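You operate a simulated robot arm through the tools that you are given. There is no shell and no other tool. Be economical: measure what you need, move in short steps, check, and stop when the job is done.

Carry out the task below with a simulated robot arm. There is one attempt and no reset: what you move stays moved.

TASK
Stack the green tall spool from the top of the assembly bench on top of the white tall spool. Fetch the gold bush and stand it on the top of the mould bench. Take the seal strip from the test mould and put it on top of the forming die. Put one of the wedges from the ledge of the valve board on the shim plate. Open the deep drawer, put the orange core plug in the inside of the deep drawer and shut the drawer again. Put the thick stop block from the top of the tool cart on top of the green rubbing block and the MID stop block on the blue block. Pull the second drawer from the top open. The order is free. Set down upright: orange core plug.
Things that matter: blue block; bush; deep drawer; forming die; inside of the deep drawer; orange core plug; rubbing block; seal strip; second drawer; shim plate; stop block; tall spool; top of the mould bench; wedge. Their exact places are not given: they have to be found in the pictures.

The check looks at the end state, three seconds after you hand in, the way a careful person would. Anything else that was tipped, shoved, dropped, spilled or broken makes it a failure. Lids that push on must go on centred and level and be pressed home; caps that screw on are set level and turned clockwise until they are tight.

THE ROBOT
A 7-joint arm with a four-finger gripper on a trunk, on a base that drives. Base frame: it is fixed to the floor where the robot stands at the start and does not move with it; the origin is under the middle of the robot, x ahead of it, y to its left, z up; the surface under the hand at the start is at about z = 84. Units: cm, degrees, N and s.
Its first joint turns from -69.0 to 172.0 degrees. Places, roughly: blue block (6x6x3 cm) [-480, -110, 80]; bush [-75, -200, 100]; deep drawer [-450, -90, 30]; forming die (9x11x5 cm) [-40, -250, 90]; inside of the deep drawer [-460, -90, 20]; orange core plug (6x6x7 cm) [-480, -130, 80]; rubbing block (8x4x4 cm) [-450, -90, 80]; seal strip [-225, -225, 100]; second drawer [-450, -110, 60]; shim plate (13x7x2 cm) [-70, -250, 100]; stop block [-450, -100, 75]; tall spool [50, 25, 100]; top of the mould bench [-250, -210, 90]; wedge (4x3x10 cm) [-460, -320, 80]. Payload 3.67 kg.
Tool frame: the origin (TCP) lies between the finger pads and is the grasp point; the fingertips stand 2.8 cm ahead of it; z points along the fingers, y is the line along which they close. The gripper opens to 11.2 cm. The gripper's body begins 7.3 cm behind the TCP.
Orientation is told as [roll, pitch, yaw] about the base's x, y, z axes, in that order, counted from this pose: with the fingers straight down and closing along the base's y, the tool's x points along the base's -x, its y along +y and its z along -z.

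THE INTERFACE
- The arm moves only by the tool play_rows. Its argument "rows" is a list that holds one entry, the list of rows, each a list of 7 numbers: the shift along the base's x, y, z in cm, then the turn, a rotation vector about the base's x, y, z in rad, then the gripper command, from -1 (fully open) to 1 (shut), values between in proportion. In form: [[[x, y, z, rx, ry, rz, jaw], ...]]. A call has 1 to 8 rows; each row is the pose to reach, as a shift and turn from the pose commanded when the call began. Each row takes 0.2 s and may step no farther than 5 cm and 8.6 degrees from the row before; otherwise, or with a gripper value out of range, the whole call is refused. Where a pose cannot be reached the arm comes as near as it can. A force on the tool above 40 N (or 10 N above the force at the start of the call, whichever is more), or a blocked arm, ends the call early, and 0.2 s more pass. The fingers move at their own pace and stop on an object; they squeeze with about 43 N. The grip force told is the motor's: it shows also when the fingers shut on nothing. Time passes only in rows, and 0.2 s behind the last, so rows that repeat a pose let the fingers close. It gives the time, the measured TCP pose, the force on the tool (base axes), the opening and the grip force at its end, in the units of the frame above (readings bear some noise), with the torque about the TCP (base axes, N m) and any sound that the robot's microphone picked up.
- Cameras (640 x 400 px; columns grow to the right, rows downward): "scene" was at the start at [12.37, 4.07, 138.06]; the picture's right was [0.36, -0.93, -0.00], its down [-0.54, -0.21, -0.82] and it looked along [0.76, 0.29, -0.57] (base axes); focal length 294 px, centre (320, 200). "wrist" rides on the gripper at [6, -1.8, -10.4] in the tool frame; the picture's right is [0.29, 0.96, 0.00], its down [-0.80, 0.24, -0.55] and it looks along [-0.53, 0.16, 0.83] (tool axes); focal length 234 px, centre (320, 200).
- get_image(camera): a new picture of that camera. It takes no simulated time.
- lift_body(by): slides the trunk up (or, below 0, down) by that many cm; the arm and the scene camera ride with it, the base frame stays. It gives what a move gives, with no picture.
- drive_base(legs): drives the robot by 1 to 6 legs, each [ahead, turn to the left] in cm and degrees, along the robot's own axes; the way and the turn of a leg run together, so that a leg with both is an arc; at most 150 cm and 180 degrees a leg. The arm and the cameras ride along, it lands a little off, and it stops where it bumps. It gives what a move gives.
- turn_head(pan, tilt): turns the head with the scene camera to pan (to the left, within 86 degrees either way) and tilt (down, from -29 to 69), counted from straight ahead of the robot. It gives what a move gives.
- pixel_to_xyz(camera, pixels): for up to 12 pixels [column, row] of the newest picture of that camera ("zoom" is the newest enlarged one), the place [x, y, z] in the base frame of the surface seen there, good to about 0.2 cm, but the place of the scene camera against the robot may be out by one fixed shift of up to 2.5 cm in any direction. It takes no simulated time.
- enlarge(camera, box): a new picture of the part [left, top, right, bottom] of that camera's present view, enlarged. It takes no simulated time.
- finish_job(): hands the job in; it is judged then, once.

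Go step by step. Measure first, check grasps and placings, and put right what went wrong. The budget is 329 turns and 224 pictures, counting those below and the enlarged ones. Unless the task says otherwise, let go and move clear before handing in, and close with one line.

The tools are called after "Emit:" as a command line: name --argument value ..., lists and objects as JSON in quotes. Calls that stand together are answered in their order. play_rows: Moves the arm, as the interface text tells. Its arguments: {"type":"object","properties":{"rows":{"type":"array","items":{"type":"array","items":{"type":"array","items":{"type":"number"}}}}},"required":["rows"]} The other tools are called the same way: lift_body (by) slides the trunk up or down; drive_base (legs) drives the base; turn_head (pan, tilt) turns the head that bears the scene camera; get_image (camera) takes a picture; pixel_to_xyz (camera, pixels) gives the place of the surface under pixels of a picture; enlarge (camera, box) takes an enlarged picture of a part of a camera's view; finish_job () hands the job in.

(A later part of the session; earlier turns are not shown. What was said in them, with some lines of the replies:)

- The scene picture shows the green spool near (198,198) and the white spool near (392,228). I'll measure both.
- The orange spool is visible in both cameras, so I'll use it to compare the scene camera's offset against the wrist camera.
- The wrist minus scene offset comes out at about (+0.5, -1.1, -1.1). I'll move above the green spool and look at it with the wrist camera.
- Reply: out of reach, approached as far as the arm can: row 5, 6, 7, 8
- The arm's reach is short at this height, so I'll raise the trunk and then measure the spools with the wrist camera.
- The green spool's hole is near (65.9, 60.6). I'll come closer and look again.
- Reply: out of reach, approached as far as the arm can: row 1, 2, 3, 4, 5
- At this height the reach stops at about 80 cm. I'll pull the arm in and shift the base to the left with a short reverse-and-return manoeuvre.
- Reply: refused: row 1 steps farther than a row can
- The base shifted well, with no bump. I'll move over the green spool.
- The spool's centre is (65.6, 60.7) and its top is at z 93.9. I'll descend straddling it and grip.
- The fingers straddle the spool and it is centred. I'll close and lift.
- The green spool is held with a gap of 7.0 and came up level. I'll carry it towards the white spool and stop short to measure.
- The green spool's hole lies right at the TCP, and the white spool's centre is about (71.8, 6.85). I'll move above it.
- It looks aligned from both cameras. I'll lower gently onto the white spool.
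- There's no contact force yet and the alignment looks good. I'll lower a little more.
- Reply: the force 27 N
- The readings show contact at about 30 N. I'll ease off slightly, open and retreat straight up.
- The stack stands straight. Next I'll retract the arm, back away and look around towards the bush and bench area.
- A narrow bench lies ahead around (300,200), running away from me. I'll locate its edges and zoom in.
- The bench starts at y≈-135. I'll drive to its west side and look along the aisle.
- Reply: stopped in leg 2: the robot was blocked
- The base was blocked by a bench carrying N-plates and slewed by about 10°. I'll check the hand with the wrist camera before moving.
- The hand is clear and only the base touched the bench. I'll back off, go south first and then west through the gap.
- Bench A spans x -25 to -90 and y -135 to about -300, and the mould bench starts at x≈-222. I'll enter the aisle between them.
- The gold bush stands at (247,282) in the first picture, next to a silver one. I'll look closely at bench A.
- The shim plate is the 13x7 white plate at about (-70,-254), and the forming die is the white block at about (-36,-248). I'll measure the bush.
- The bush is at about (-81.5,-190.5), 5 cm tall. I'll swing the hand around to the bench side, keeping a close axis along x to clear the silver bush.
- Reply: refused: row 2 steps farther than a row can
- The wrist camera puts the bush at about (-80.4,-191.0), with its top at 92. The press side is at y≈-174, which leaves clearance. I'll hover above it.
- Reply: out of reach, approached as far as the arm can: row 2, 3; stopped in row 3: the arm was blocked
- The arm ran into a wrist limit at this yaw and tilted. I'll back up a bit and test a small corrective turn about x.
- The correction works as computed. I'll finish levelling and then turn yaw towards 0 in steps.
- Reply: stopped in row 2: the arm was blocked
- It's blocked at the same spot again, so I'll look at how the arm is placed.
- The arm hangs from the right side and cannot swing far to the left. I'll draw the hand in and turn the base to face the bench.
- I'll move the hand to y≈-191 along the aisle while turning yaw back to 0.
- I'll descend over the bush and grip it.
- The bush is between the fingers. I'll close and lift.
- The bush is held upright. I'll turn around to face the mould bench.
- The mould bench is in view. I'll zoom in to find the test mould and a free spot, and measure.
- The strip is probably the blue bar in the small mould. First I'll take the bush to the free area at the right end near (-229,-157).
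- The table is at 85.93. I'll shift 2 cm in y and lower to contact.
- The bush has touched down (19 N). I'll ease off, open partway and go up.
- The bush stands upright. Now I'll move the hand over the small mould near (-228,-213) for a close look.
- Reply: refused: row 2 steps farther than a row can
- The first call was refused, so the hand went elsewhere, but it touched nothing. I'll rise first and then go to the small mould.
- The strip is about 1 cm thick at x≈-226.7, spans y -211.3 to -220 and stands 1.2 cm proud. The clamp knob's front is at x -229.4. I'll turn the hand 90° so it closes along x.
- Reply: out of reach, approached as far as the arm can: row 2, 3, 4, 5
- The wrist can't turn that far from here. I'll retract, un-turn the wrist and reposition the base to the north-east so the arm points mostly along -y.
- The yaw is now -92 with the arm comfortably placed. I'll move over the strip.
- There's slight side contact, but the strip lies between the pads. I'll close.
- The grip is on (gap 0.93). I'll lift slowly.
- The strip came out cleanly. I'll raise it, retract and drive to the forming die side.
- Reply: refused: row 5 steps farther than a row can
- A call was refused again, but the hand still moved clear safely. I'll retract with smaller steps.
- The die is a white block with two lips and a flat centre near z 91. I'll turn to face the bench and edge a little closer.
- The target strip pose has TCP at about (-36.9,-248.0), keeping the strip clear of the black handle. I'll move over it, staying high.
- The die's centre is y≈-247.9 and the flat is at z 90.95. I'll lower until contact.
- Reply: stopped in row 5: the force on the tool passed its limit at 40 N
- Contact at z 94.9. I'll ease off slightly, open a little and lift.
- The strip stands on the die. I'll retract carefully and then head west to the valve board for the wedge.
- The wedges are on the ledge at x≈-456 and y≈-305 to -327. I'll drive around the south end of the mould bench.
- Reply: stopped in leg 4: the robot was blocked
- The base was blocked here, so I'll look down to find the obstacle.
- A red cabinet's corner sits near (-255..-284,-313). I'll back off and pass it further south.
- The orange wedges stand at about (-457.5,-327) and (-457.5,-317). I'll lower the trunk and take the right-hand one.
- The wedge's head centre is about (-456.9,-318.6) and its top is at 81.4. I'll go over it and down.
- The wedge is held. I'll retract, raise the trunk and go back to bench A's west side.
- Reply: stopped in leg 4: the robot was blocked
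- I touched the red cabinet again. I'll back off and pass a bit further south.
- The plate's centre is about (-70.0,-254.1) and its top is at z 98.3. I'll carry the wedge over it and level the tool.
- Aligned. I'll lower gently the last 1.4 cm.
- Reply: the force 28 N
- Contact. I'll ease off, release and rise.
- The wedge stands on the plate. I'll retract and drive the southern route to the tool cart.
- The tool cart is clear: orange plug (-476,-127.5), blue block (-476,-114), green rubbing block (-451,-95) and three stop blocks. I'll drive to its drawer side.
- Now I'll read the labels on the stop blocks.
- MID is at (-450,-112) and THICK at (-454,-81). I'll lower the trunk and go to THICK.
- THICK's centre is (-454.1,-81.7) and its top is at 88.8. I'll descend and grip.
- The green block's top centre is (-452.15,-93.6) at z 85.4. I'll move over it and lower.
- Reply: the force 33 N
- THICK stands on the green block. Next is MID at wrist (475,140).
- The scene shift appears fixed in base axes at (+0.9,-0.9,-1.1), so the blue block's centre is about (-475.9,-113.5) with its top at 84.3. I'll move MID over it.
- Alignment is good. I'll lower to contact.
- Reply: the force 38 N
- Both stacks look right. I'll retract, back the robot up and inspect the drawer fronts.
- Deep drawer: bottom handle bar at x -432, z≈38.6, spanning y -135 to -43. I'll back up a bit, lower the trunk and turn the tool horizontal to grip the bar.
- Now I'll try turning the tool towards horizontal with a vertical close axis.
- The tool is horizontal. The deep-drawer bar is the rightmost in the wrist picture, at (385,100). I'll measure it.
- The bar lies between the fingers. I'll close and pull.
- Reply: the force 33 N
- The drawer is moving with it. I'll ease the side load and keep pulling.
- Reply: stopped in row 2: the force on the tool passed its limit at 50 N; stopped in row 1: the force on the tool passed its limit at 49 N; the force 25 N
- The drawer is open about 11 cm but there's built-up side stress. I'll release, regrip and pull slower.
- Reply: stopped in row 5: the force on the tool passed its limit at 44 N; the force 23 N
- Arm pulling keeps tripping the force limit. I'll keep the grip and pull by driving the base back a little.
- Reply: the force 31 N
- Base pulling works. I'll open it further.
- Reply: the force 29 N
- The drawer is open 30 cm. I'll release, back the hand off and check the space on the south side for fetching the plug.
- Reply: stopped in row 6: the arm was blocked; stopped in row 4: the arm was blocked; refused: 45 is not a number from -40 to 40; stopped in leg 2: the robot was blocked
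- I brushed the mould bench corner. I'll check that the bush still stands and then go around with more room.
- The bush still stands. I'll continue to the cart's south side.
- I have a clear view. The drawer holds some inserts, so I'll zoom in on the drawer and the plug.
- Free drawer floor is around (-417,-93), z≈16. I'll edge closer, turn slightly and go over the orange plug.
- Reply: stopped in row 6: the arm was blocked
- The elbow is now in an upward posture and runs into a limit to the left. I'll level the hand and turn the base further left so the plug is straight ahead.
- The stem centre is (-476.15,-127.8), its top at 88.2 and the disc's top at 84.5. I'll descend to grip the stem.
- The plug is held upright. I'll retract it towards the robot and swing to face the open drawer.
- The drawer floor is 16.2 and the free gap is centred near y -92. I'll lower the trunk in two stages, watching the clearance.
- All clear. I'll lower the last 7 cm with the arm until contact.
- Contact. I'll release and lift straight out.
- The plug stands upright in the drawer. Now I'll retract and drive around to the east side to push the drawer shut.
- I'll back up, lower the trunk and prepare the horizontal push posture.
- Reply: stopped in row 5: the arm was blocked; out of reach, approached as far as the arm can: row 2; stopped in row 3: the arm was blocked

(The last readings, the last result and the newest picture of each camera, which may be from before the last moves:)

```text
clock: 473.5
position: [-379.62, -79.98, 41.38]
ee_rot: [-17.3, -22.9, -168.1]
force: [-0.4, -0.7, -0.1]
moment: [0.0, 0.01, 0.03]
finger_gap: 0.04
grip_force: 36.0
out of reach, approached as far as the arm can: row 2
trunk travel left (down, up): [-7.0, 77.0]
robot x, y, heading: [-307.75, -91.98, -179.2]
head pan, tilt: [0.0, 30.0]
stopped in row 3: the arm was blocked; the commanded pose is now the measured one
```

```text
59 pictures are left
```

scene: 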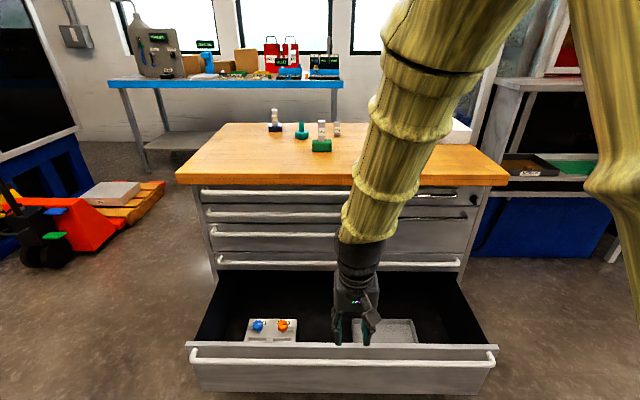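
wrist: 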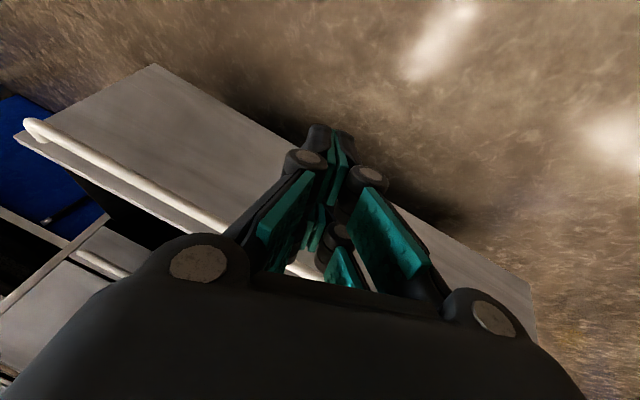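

In this posture full roll isn't reachable. I'll try pure forward pitch instead, which is enough for pushing.

Emit:
play_rows --rows '[[[0, 0, 0, 0.0, 0.13, -0.05, 1], [0, 0, 0, 0.0, 0.26, -0.1, 1], [0, 0, 0, 0.0, 0.39, -0.15, 1], [0, 0, 0, 0.0, 0.52, -0.2, 1]]]'

```text
clock: 474.5
position: [-379.47, -80.23, 41.32]
ee_rot: [-22.7, -52.6, -176.1]
force: [0.5, -0.2, 0.3]
moment: [0.0, -0.01, 0.01]
finger_gap: 0.0
grip_force: 36.0
out of reach, approached as far as the arm can: row 2
trunk travel left (down, up): [-7.0, 77.0]
robot x, y, heading: [-307.73, -92.27, -179.5]
head pan, tilt: [0.0, 30.0]
```

Emit:
play_rows --rows '[[[0, 0, 0, 0.0, 0.05, 0.12, 1], [0, 0, 0, 0.0, 0.1, 0.24, 1], [0, 0, 0, 0.0, 0.2, 0.35, 1], [0, 0, 0, 0.0, 0.3, 0.4, 1]]]'

Emit:
get_image --camera "wrist"

Emit:
get_image --camera "scene"

```text
clock: 475.5
position: [-379.11, -81.32, 40.67]
ee_rot: [-31.5, -65.2, -147.7]
force: [-0.4, -0.9, 0.2]
moment: [0.04, 0.07, -0.04]
finger_gap: 0.01
grip_force: 35.6
out of reach, approached as far as the arm can: row 4
trunk travel left (down, up): [-7.0, 77.0]
robot x, y, heading: [-307.57, -91.86, -179.5]
head pan, tilt: [0.0, 30.0]
```

```text
58 pictures are left
```

wrist: 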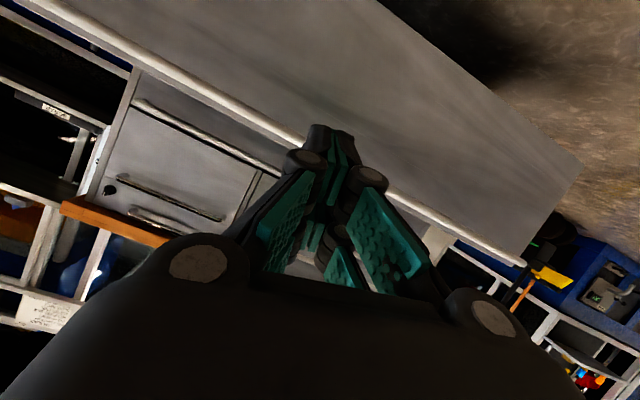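

```text
57 pictures are left
```

scene: 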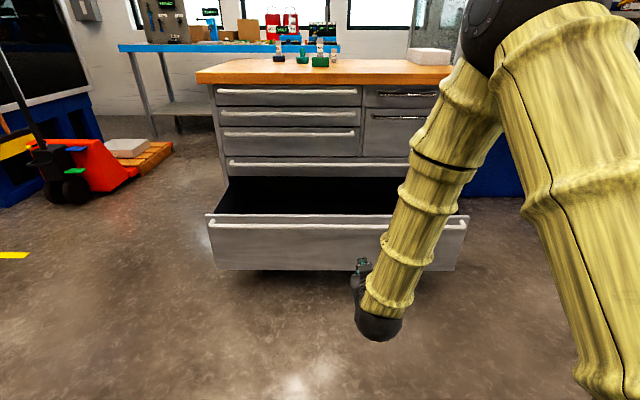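

The tool now points forward (about 20° down), which is fine for pushing. I'll lower it to the panel height below the bar.

Emit:
play_rows --rows '[[[0, -2, -2.5, 0, 0, 0, 1], [0, -4, -5, 0, 0, 0, 1], [0, -5, -8, 0, 0, 0, 1]]]'

Emit:
get_image --camera "wrist"

```text
clock: 476.3
position: [-379.36, -86.32, 32.69]
ee_rot: [-31.3, -65.5, -148.0]
force: [-0.5, 0.0, 1.5]
moment: [0.0, -0.04, -0.01]
finger_gap: 0.01
grip_force: 35.3
trunk travel left (down, up): [-7.0, 77.0]
robot x, y, heading: [-307.4, -92.15, -179.6]
head pan, tilt: [0.0, 30.0]
```

```text
56 pictures are left
```

wrist: 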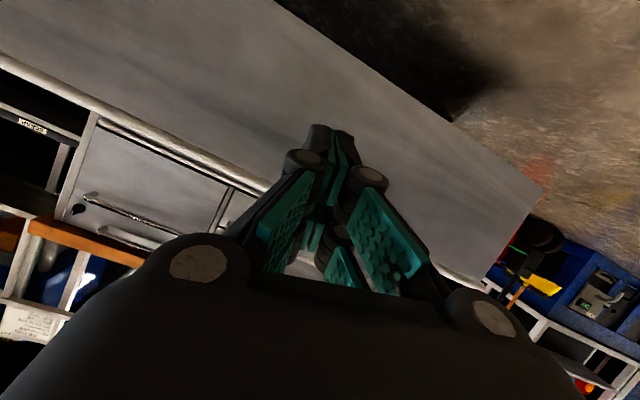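

Now I'll push by driving forward.

Emit:
drive_base --legs '[[46, 0]]'

Emit:
get_image --camera "scene"

```text
clock: 479.0
position: [-424.73, -86.4, 32.64]
ee_rot: [-31.1, -65.3, -148.3]
force: [0.2, -0.6, -1.5]
moment: [0.0, -0.02, 0.02]
finger_gap: 0.0
grip_force: 36.3
trunk travel left (down, up): [-7.0, 77.0]
robot x, y, heading: [-353.18, -92.55, -179.8]
head pan, tilt: [0.0, 30.0]
```

```text
55 pictures are left
```

scene: 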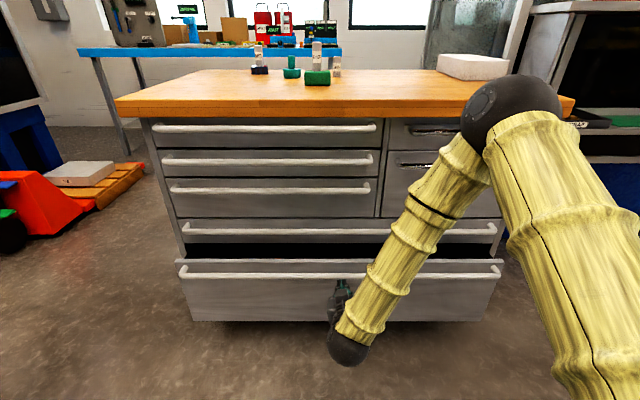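

Nearly shut. I'll push the rest.

Emit:
drive_base --legs '[[7, 0]]'

Emit:
get_image --camera "scene"

```text
clock: 480.0
position: [-432.02, -86.42, 32.53]
ee_rot: [-31.2, -65.4, -148.1]
force: [0.6, -0.4, 0.0]
moment: [0.01, -0.02, 0.01]
finger_gap: 0.0
grip_force: 36.0
trunk travel left (down, up): [-7.0, 77.0]
robot x, y, heading: [-360.45, -92.32, -179.6]
head pan, tilt: [0.0, 30.0]
```

```text
54 pictures are left
```

scene: 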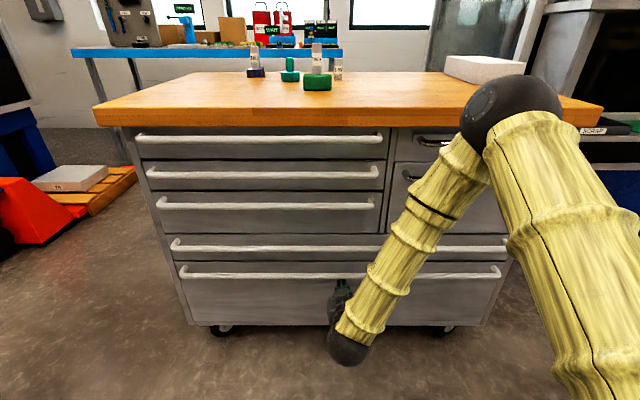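

It looks shut. I'll give a gentle arm push to confirm it's fully home.

Emit:
play_rows --rows '[[[-0.4, 0, 0, 0, 0, 0, 1], [-0.8, 0, 0, 0, 0, 0, 1], [-1.2, 0, 0, 0, 0, 0, 1], [-1.6, 0, 0, 0, 0, 0, 1]]]'

Emit:
pixel_to_xyz --camera "scene" --pixels '[[250, 246], [250, 273], [270, 206], [250, 172], [250, 260], [250, 295], [250, 222]]'

```text
clock: 480.5
position: [-432.07, -86.35, 32.58]
ee_rot: [-31.1, -64.9, -148.2]
force: [10.2, -0.8, 5.2]
moment: [0.01, 0.34, -0.02]
finger_gap: 0.01
grip_force: 35.4
trunk travel left (down, up): [-7.0, 77.0]
robot x, y, heading: [-359.98, -92.9, -179.6]
head pan, tilt: [0.0, 30.0]
stopped in row 2: the force on the tool passed its limit at 48 N (the readings are from after the stop); the commanded pose is now the measured one
```

```text
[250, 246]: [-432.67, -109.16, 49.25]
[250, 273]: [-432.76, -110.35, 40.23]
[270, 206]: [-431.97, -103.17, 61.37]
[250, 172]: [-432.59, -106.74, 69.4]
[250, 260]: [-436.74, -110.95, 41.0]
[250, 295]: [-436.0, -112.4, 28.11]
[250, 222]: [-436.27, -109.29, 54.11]
```

The deep drawer is hard against its stop. For the second drawer (bar z≈68) I need a vertical close axis, so I'll back off, raise the trunk and try rolling the tool.

Emit:
drive_base --legs '[[-40, 0]]'

Emit:
lift_body --by 36

Emit:
play_rows --rows '[[[0, 0, 0, 0.14, 0, 0, 0], [-2, 0, 0, 0.28, 0, 0, 0], [-4, 0, 0, 0.42, 0, 0, 0], [-6, 0, 0, 0.56, 0, 0, 0], [-8, 0, 0, 0.7, 0, 0, 0], [-10, 0, 0, 0.84, 0, 0, 0], [-10, 0, 0, 0.98, 0, 0, 0], [-10, 0, 0, 1.12, 0, 0, 0]]]'

```text
clock: 483.0
position: [-392.55, -86.42, 32.5]
ee_rot: [-31.0, -65.1, -148.1]
force: [0.5, 0.2, -0.2]
moment: [-0.04, -0.02, -0.01]
finger_gap: 0.0
grip_force: 36.3
trunk travel left (down, up): [-7.0, 77.0]
robot x, y, heading: [-320.6, -92.22, -179.5]
head pan, tilt: [0.0, 30.0]
```

```text
clock: 486.5
position: [-392.57, -86.36, 68.53]
ee_rot: [-31.0, -65.0, -148.1]
force: [-0.3, -0.4, -0.1]
moment: [-0.02, -0.01, 0.0]
finger_gap: 0.02
grip_force: 35.9
trunk travel left (down, up): [-43.0, 41.0]
robot x, y, heading: [-320.31, -91.93, -179.7]
head pan, tilt: [0.0, 30.0]
```

```text
clock: 488.3
position: [-402.45, -86.42, 68.55]
ee_rot: [-82.2, -11.1, -111.4]
force: [-0.2, 1.3, 0.7]
moment: [-0.02, 0.03, -0.01]
finger_gap: 5.59
grip_force: 0.1
trunk travel left (down, up): [-43.0, 41.0]
robot x, y, heading: [-320.33, -92.06, -179.8]
head pan, tilt: [0.0, 30.0]
```

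The roll worked. I'll finish aligning to exactly horizontal with a vertical close.

Emit:
play_rows --rows '[[[0, -4, 0, 0.072, 0.032, 0.118, 0], [0, -8, 0, 0.143, 0.065, 0.237, 0], [0, -12, 0, 0.215, 0.097, 0.355, 0], [0, -16, 0, 0.215, 0.097, 0.355, 0], [0, -20, 0, 0.215, 0.097, 0.355, 0]]]'

Emit:
get_image --camera "wrist"

```text
clock: 489.5
position: [-402.41, -106.29, 68.34]
ee_rot: [-90.0, 0.0, -90.2]
force: [0.2, 0.0, 0.8]
moment: [-0.01, 0.02, -0.03]
finger_gap: 5.61
grip_force: 0.2
trunk travel left (down, up): [-43.0, 41.0]
robot x, y, heading: [-320.95, -92.3, -179.7]
head pan, tilt: [0.0, 30.0]
```

```text
53 pictures are left
```

wrist: 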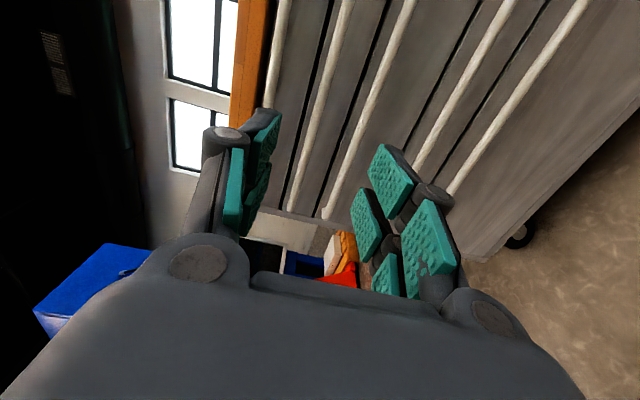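

Emit:
pixel_to_xyz --camera "wrist" --pixels '[[316, 120], [325, 80], [303, 180], [362, 120], [274, 60], [340, 30]]'

```text
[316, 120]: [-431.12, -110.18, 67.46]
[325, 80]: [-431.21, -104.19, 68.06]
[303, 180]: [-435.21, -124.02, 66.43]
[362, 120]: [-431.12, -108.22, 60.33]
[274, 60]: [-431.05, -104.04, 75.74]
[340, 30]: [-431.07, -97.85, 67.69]
```

The second drawer's bar is at z≈67.9. I'll drive forward a bit and then reach to straddle it.

Emit:
drive_base --legs '[[16, 0]]'

Emit:
get_image --camera "wrist"

Emit:
pixel_to_xyz --camera "wrist" --pixels '[[316, 120], [318, 110], [310, 140]]'

```text
clock: 490.9
position: [-418.66, -106.11, 68.19]
ee_rot: [-89.9, -0.2, -90.3]
force: [0.6, -0.5, -0.7]
moment: [-0.01, 0.01, 0.01]
finger_gap: 5.59
grip_force: 0.1
trunk travel left (down, up): [-43.0, 41.0]
robot x, y, heading: [-336.62, -91.59, -179.6]
head pan, tilt: [0.0, 30.0]
```

```text
52 pictures are left
```

wrist: 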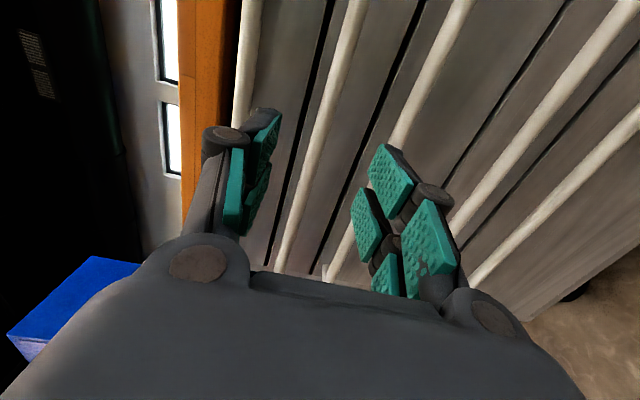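

```text
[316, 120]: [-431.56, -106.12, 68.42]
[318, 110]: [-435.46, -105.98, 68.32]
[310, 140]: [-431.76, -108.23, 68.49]
```

Emit:
play_rows --rows '[[[-4, -1, 0, 0, 0, 0, 0], [-8, -2, 0, 0, 0, 0, 0], [-12.5, -2, 0, 0, 0, 0, 0]]]'

Emit:
get_image --camera "wrist"

```text
clock: 491.7
position: [-431.01, -108.38, 67.85]
ee_rot: [-89.9, -0.2, -90.2]
force: [0.0, -0.2, 0.6]
moment: [-0.01, 0.02, -0.01]
finger_gap: 5.6
grip_force: 0.0
trunk travel left (down, up): [-43.0, 41.0]
robot x, y, heading: [-336.98, -91.95, -179.7]
head pan, tilt: [0.0, 30.0]
```

```text
51 pictures are left
```

wrist: 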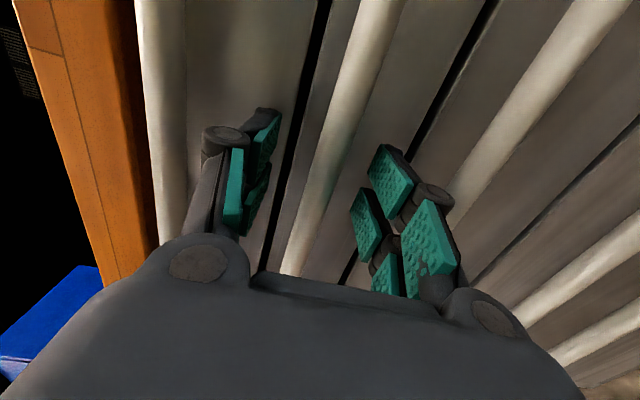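

Only the second bar is between the fingers. I'll close and pull by driving back.

Emit:
play_rows --rows '[[[0, 0, 0, 0, 0, 0, 0.5], [0, 0, 0, 0, 0, 0, 1], [0, 0, 0, 0, 0, 0, 1]]]'

Emit:
drive_base --legs '[[-10, 0]]'

Emit:
get_image --camera "scene"

```text
clock: 492.5
position: [-430.99, -108.25, 67.78]
ee_rot: [-89.9, -0.1, -90.3]
force: [1.5, 0.8, -7.8]
moment: [0.66, -0.11, 0.14]
finger_gap: 1.48
grip_force: 45.5
trunk travel left (down, up): [-43.0, 41.0]
robot x, y, heading: [-336.85, -92.43, -179.8]
head pan, tilt: [0.0, 30.0]
```

```text
clock: 493.6
position: [-421.01, -108.17, 67.85]
ee_rot: [-89.8, -0.2, -90.3]
force: [2.6, 9.7, -13.8]
moment: [0.88, -0.2, -0.5]
finger_gap: 1.51
grip_force: 44.4
trunk travel left (down, up): [-43.0, 41.0]
robot x, y, heading: [-326.88, -91.94, -179.6]
head pan, tilt: [0.0, 30.0]
```

```text
50 pictures are left
```

scene: 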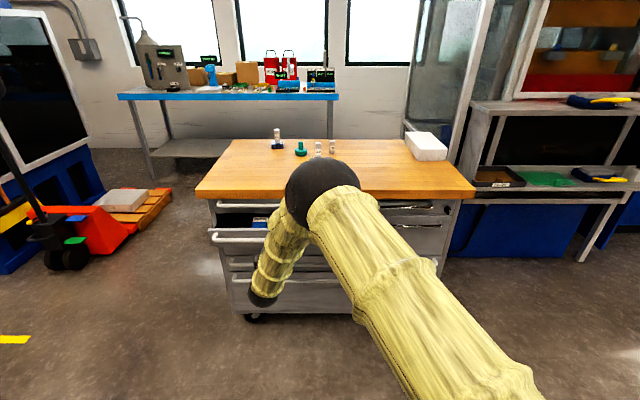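

It opens. I'll pull it further.

Emit:
drive_base --legs '[[-18, 0]]'

Emit:
get_image --camera "scene"

```text
clock: 495.1
position: [-403.03, -108.2, 67.72]
ee_rot: [-89.8, -0.2, -90.3]
force: [2.1, 6.9, -7.2]
moment: [0.74, -0.03, -0.72]
finger_gap: 1.51
grip_force: 45.1
trunk travel left (down, up): [-43.0, 41.0]
robot x, y, heading: [-309.01, -92.21, -179.6]
head pan, tilt: [0.0, 30.0]
```

```text
49 pictures are left
```

scene: 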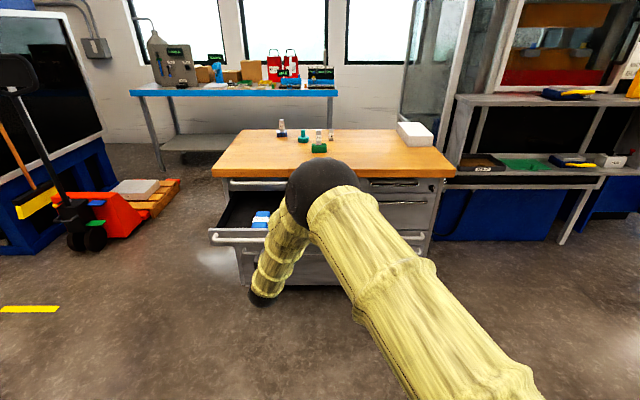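

It's open 28 cm. I'll release and back straight away.

Emit:
play_rows --rows '[[[0, 0, 0, 0, 0, 0, 0.5], [0, 0, 0, 0, 0, 0, 0], [0, 0, 0, 0, 0, 0, 0]]]'

Emit:
drive_base --legs '[[-10, 0]]'

Emit:
turn_head --pan 5 --tilt 25

Emit:
get_image --camera "scene"

Emit:
get_image --camera "wrist"

```text
clock: 495.9
position: [-402.97, -108.23, 67.87]
ee_rot: [-89.8, 0.0, -90.3]
force: [0.4, 0.1, 0.5]
moment: [0.01, -0.02, -0.02]
finger_gap: 5.62
grip_force: 0.0
trunk travel left (down, up): [-43.0, 41.0]
robot x, y, heading: [-308.63, -92.35, -179.7]
head pan, tilt: [0.0, 30.0]
```

```text
clock: 497.1
position: [-392.95, -107.9, 67.98]
ee_rot: [-89.9, -0.2, -90.3]
force: [0.3, 0.5, 0.3]
moment: [0.0, -0.02, 0.0]
finger_gap: 5.63
grip_force: 0.0
trunk travel left (down, up): [-43.0, 41.0]
robot x, y, heading: [-298.95, -91.94, -179.8]
head pan, tilt: [0.0, 30.0]
```

```text
clock: 497.8
position: [-392.97, -107.87, 67.77]
ee_rot: [-89.8, -0.1, -90.5]
force: [1.2, -0.1, 0.1]
moment: [-0.03, -0.01, -0.03]
finger_gap: 5.58
grip_force: 0.0
trunk travel left (down, up): [-43.0, 41.0]
robot x, y, heading: [-298.54, -92.18, -179.8]
head pan, tilt: [5.0, 25.0]
```

```text
48 pictures are left
```

scene: 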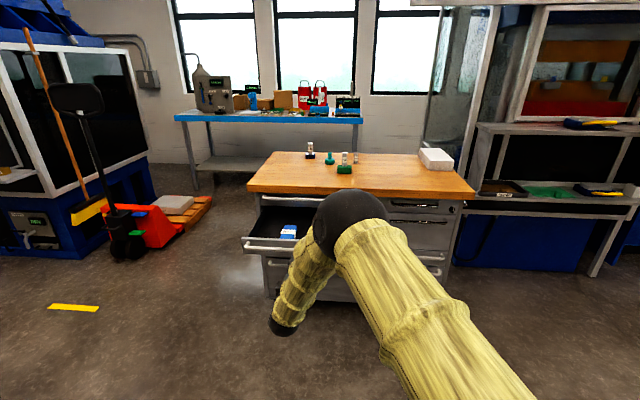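

```text
47 pictures are left
```

wrist: 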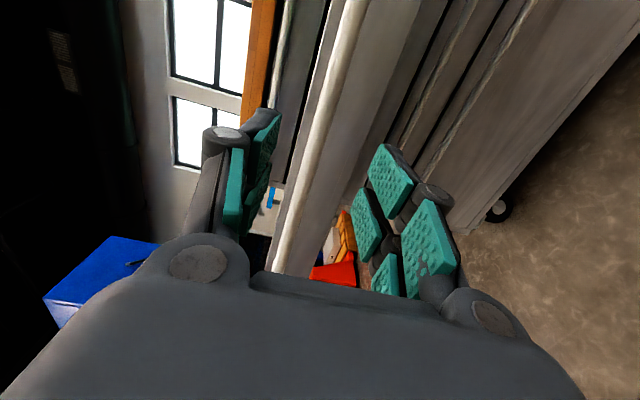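

The second drawer is open and the hand is clear. I'll make a last check of the cart top.

Emit:
enlarge --camera "scene" --box '[240, 130, 460, 310]'

Emit:
pixel_to_xyz --camera "zoom" --pixels '[[540, 373], [560, 390], [270, 395], [490, 395], [80, 150]]'

```text
2.22 times, centred on (350, 220) of scene
```

zoom: 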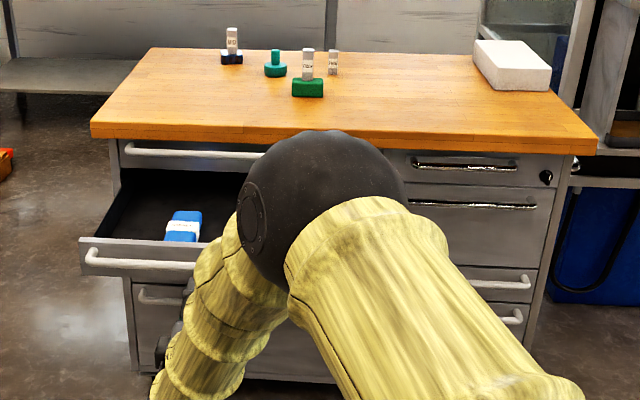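

```text
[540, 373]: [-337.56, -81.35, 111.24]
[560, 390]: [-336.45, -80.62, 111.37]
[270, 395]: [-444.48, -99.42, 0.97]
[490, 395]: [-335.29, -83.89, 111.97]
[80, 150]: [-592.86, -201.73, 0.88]
```

The stacks stand, the second drawer is open and the deep drawer is shut, so I'm handing in.

Emit:
finish_job

```text
The job is handed in.
```

I did every part of the task and handed it in, but I don't have the judge's result. While driving I bumped the bench with the N-plates, the red cabinet (twice) and a corner of the mould bench. I saw nothing tipped or moved in the pictures afterwards.
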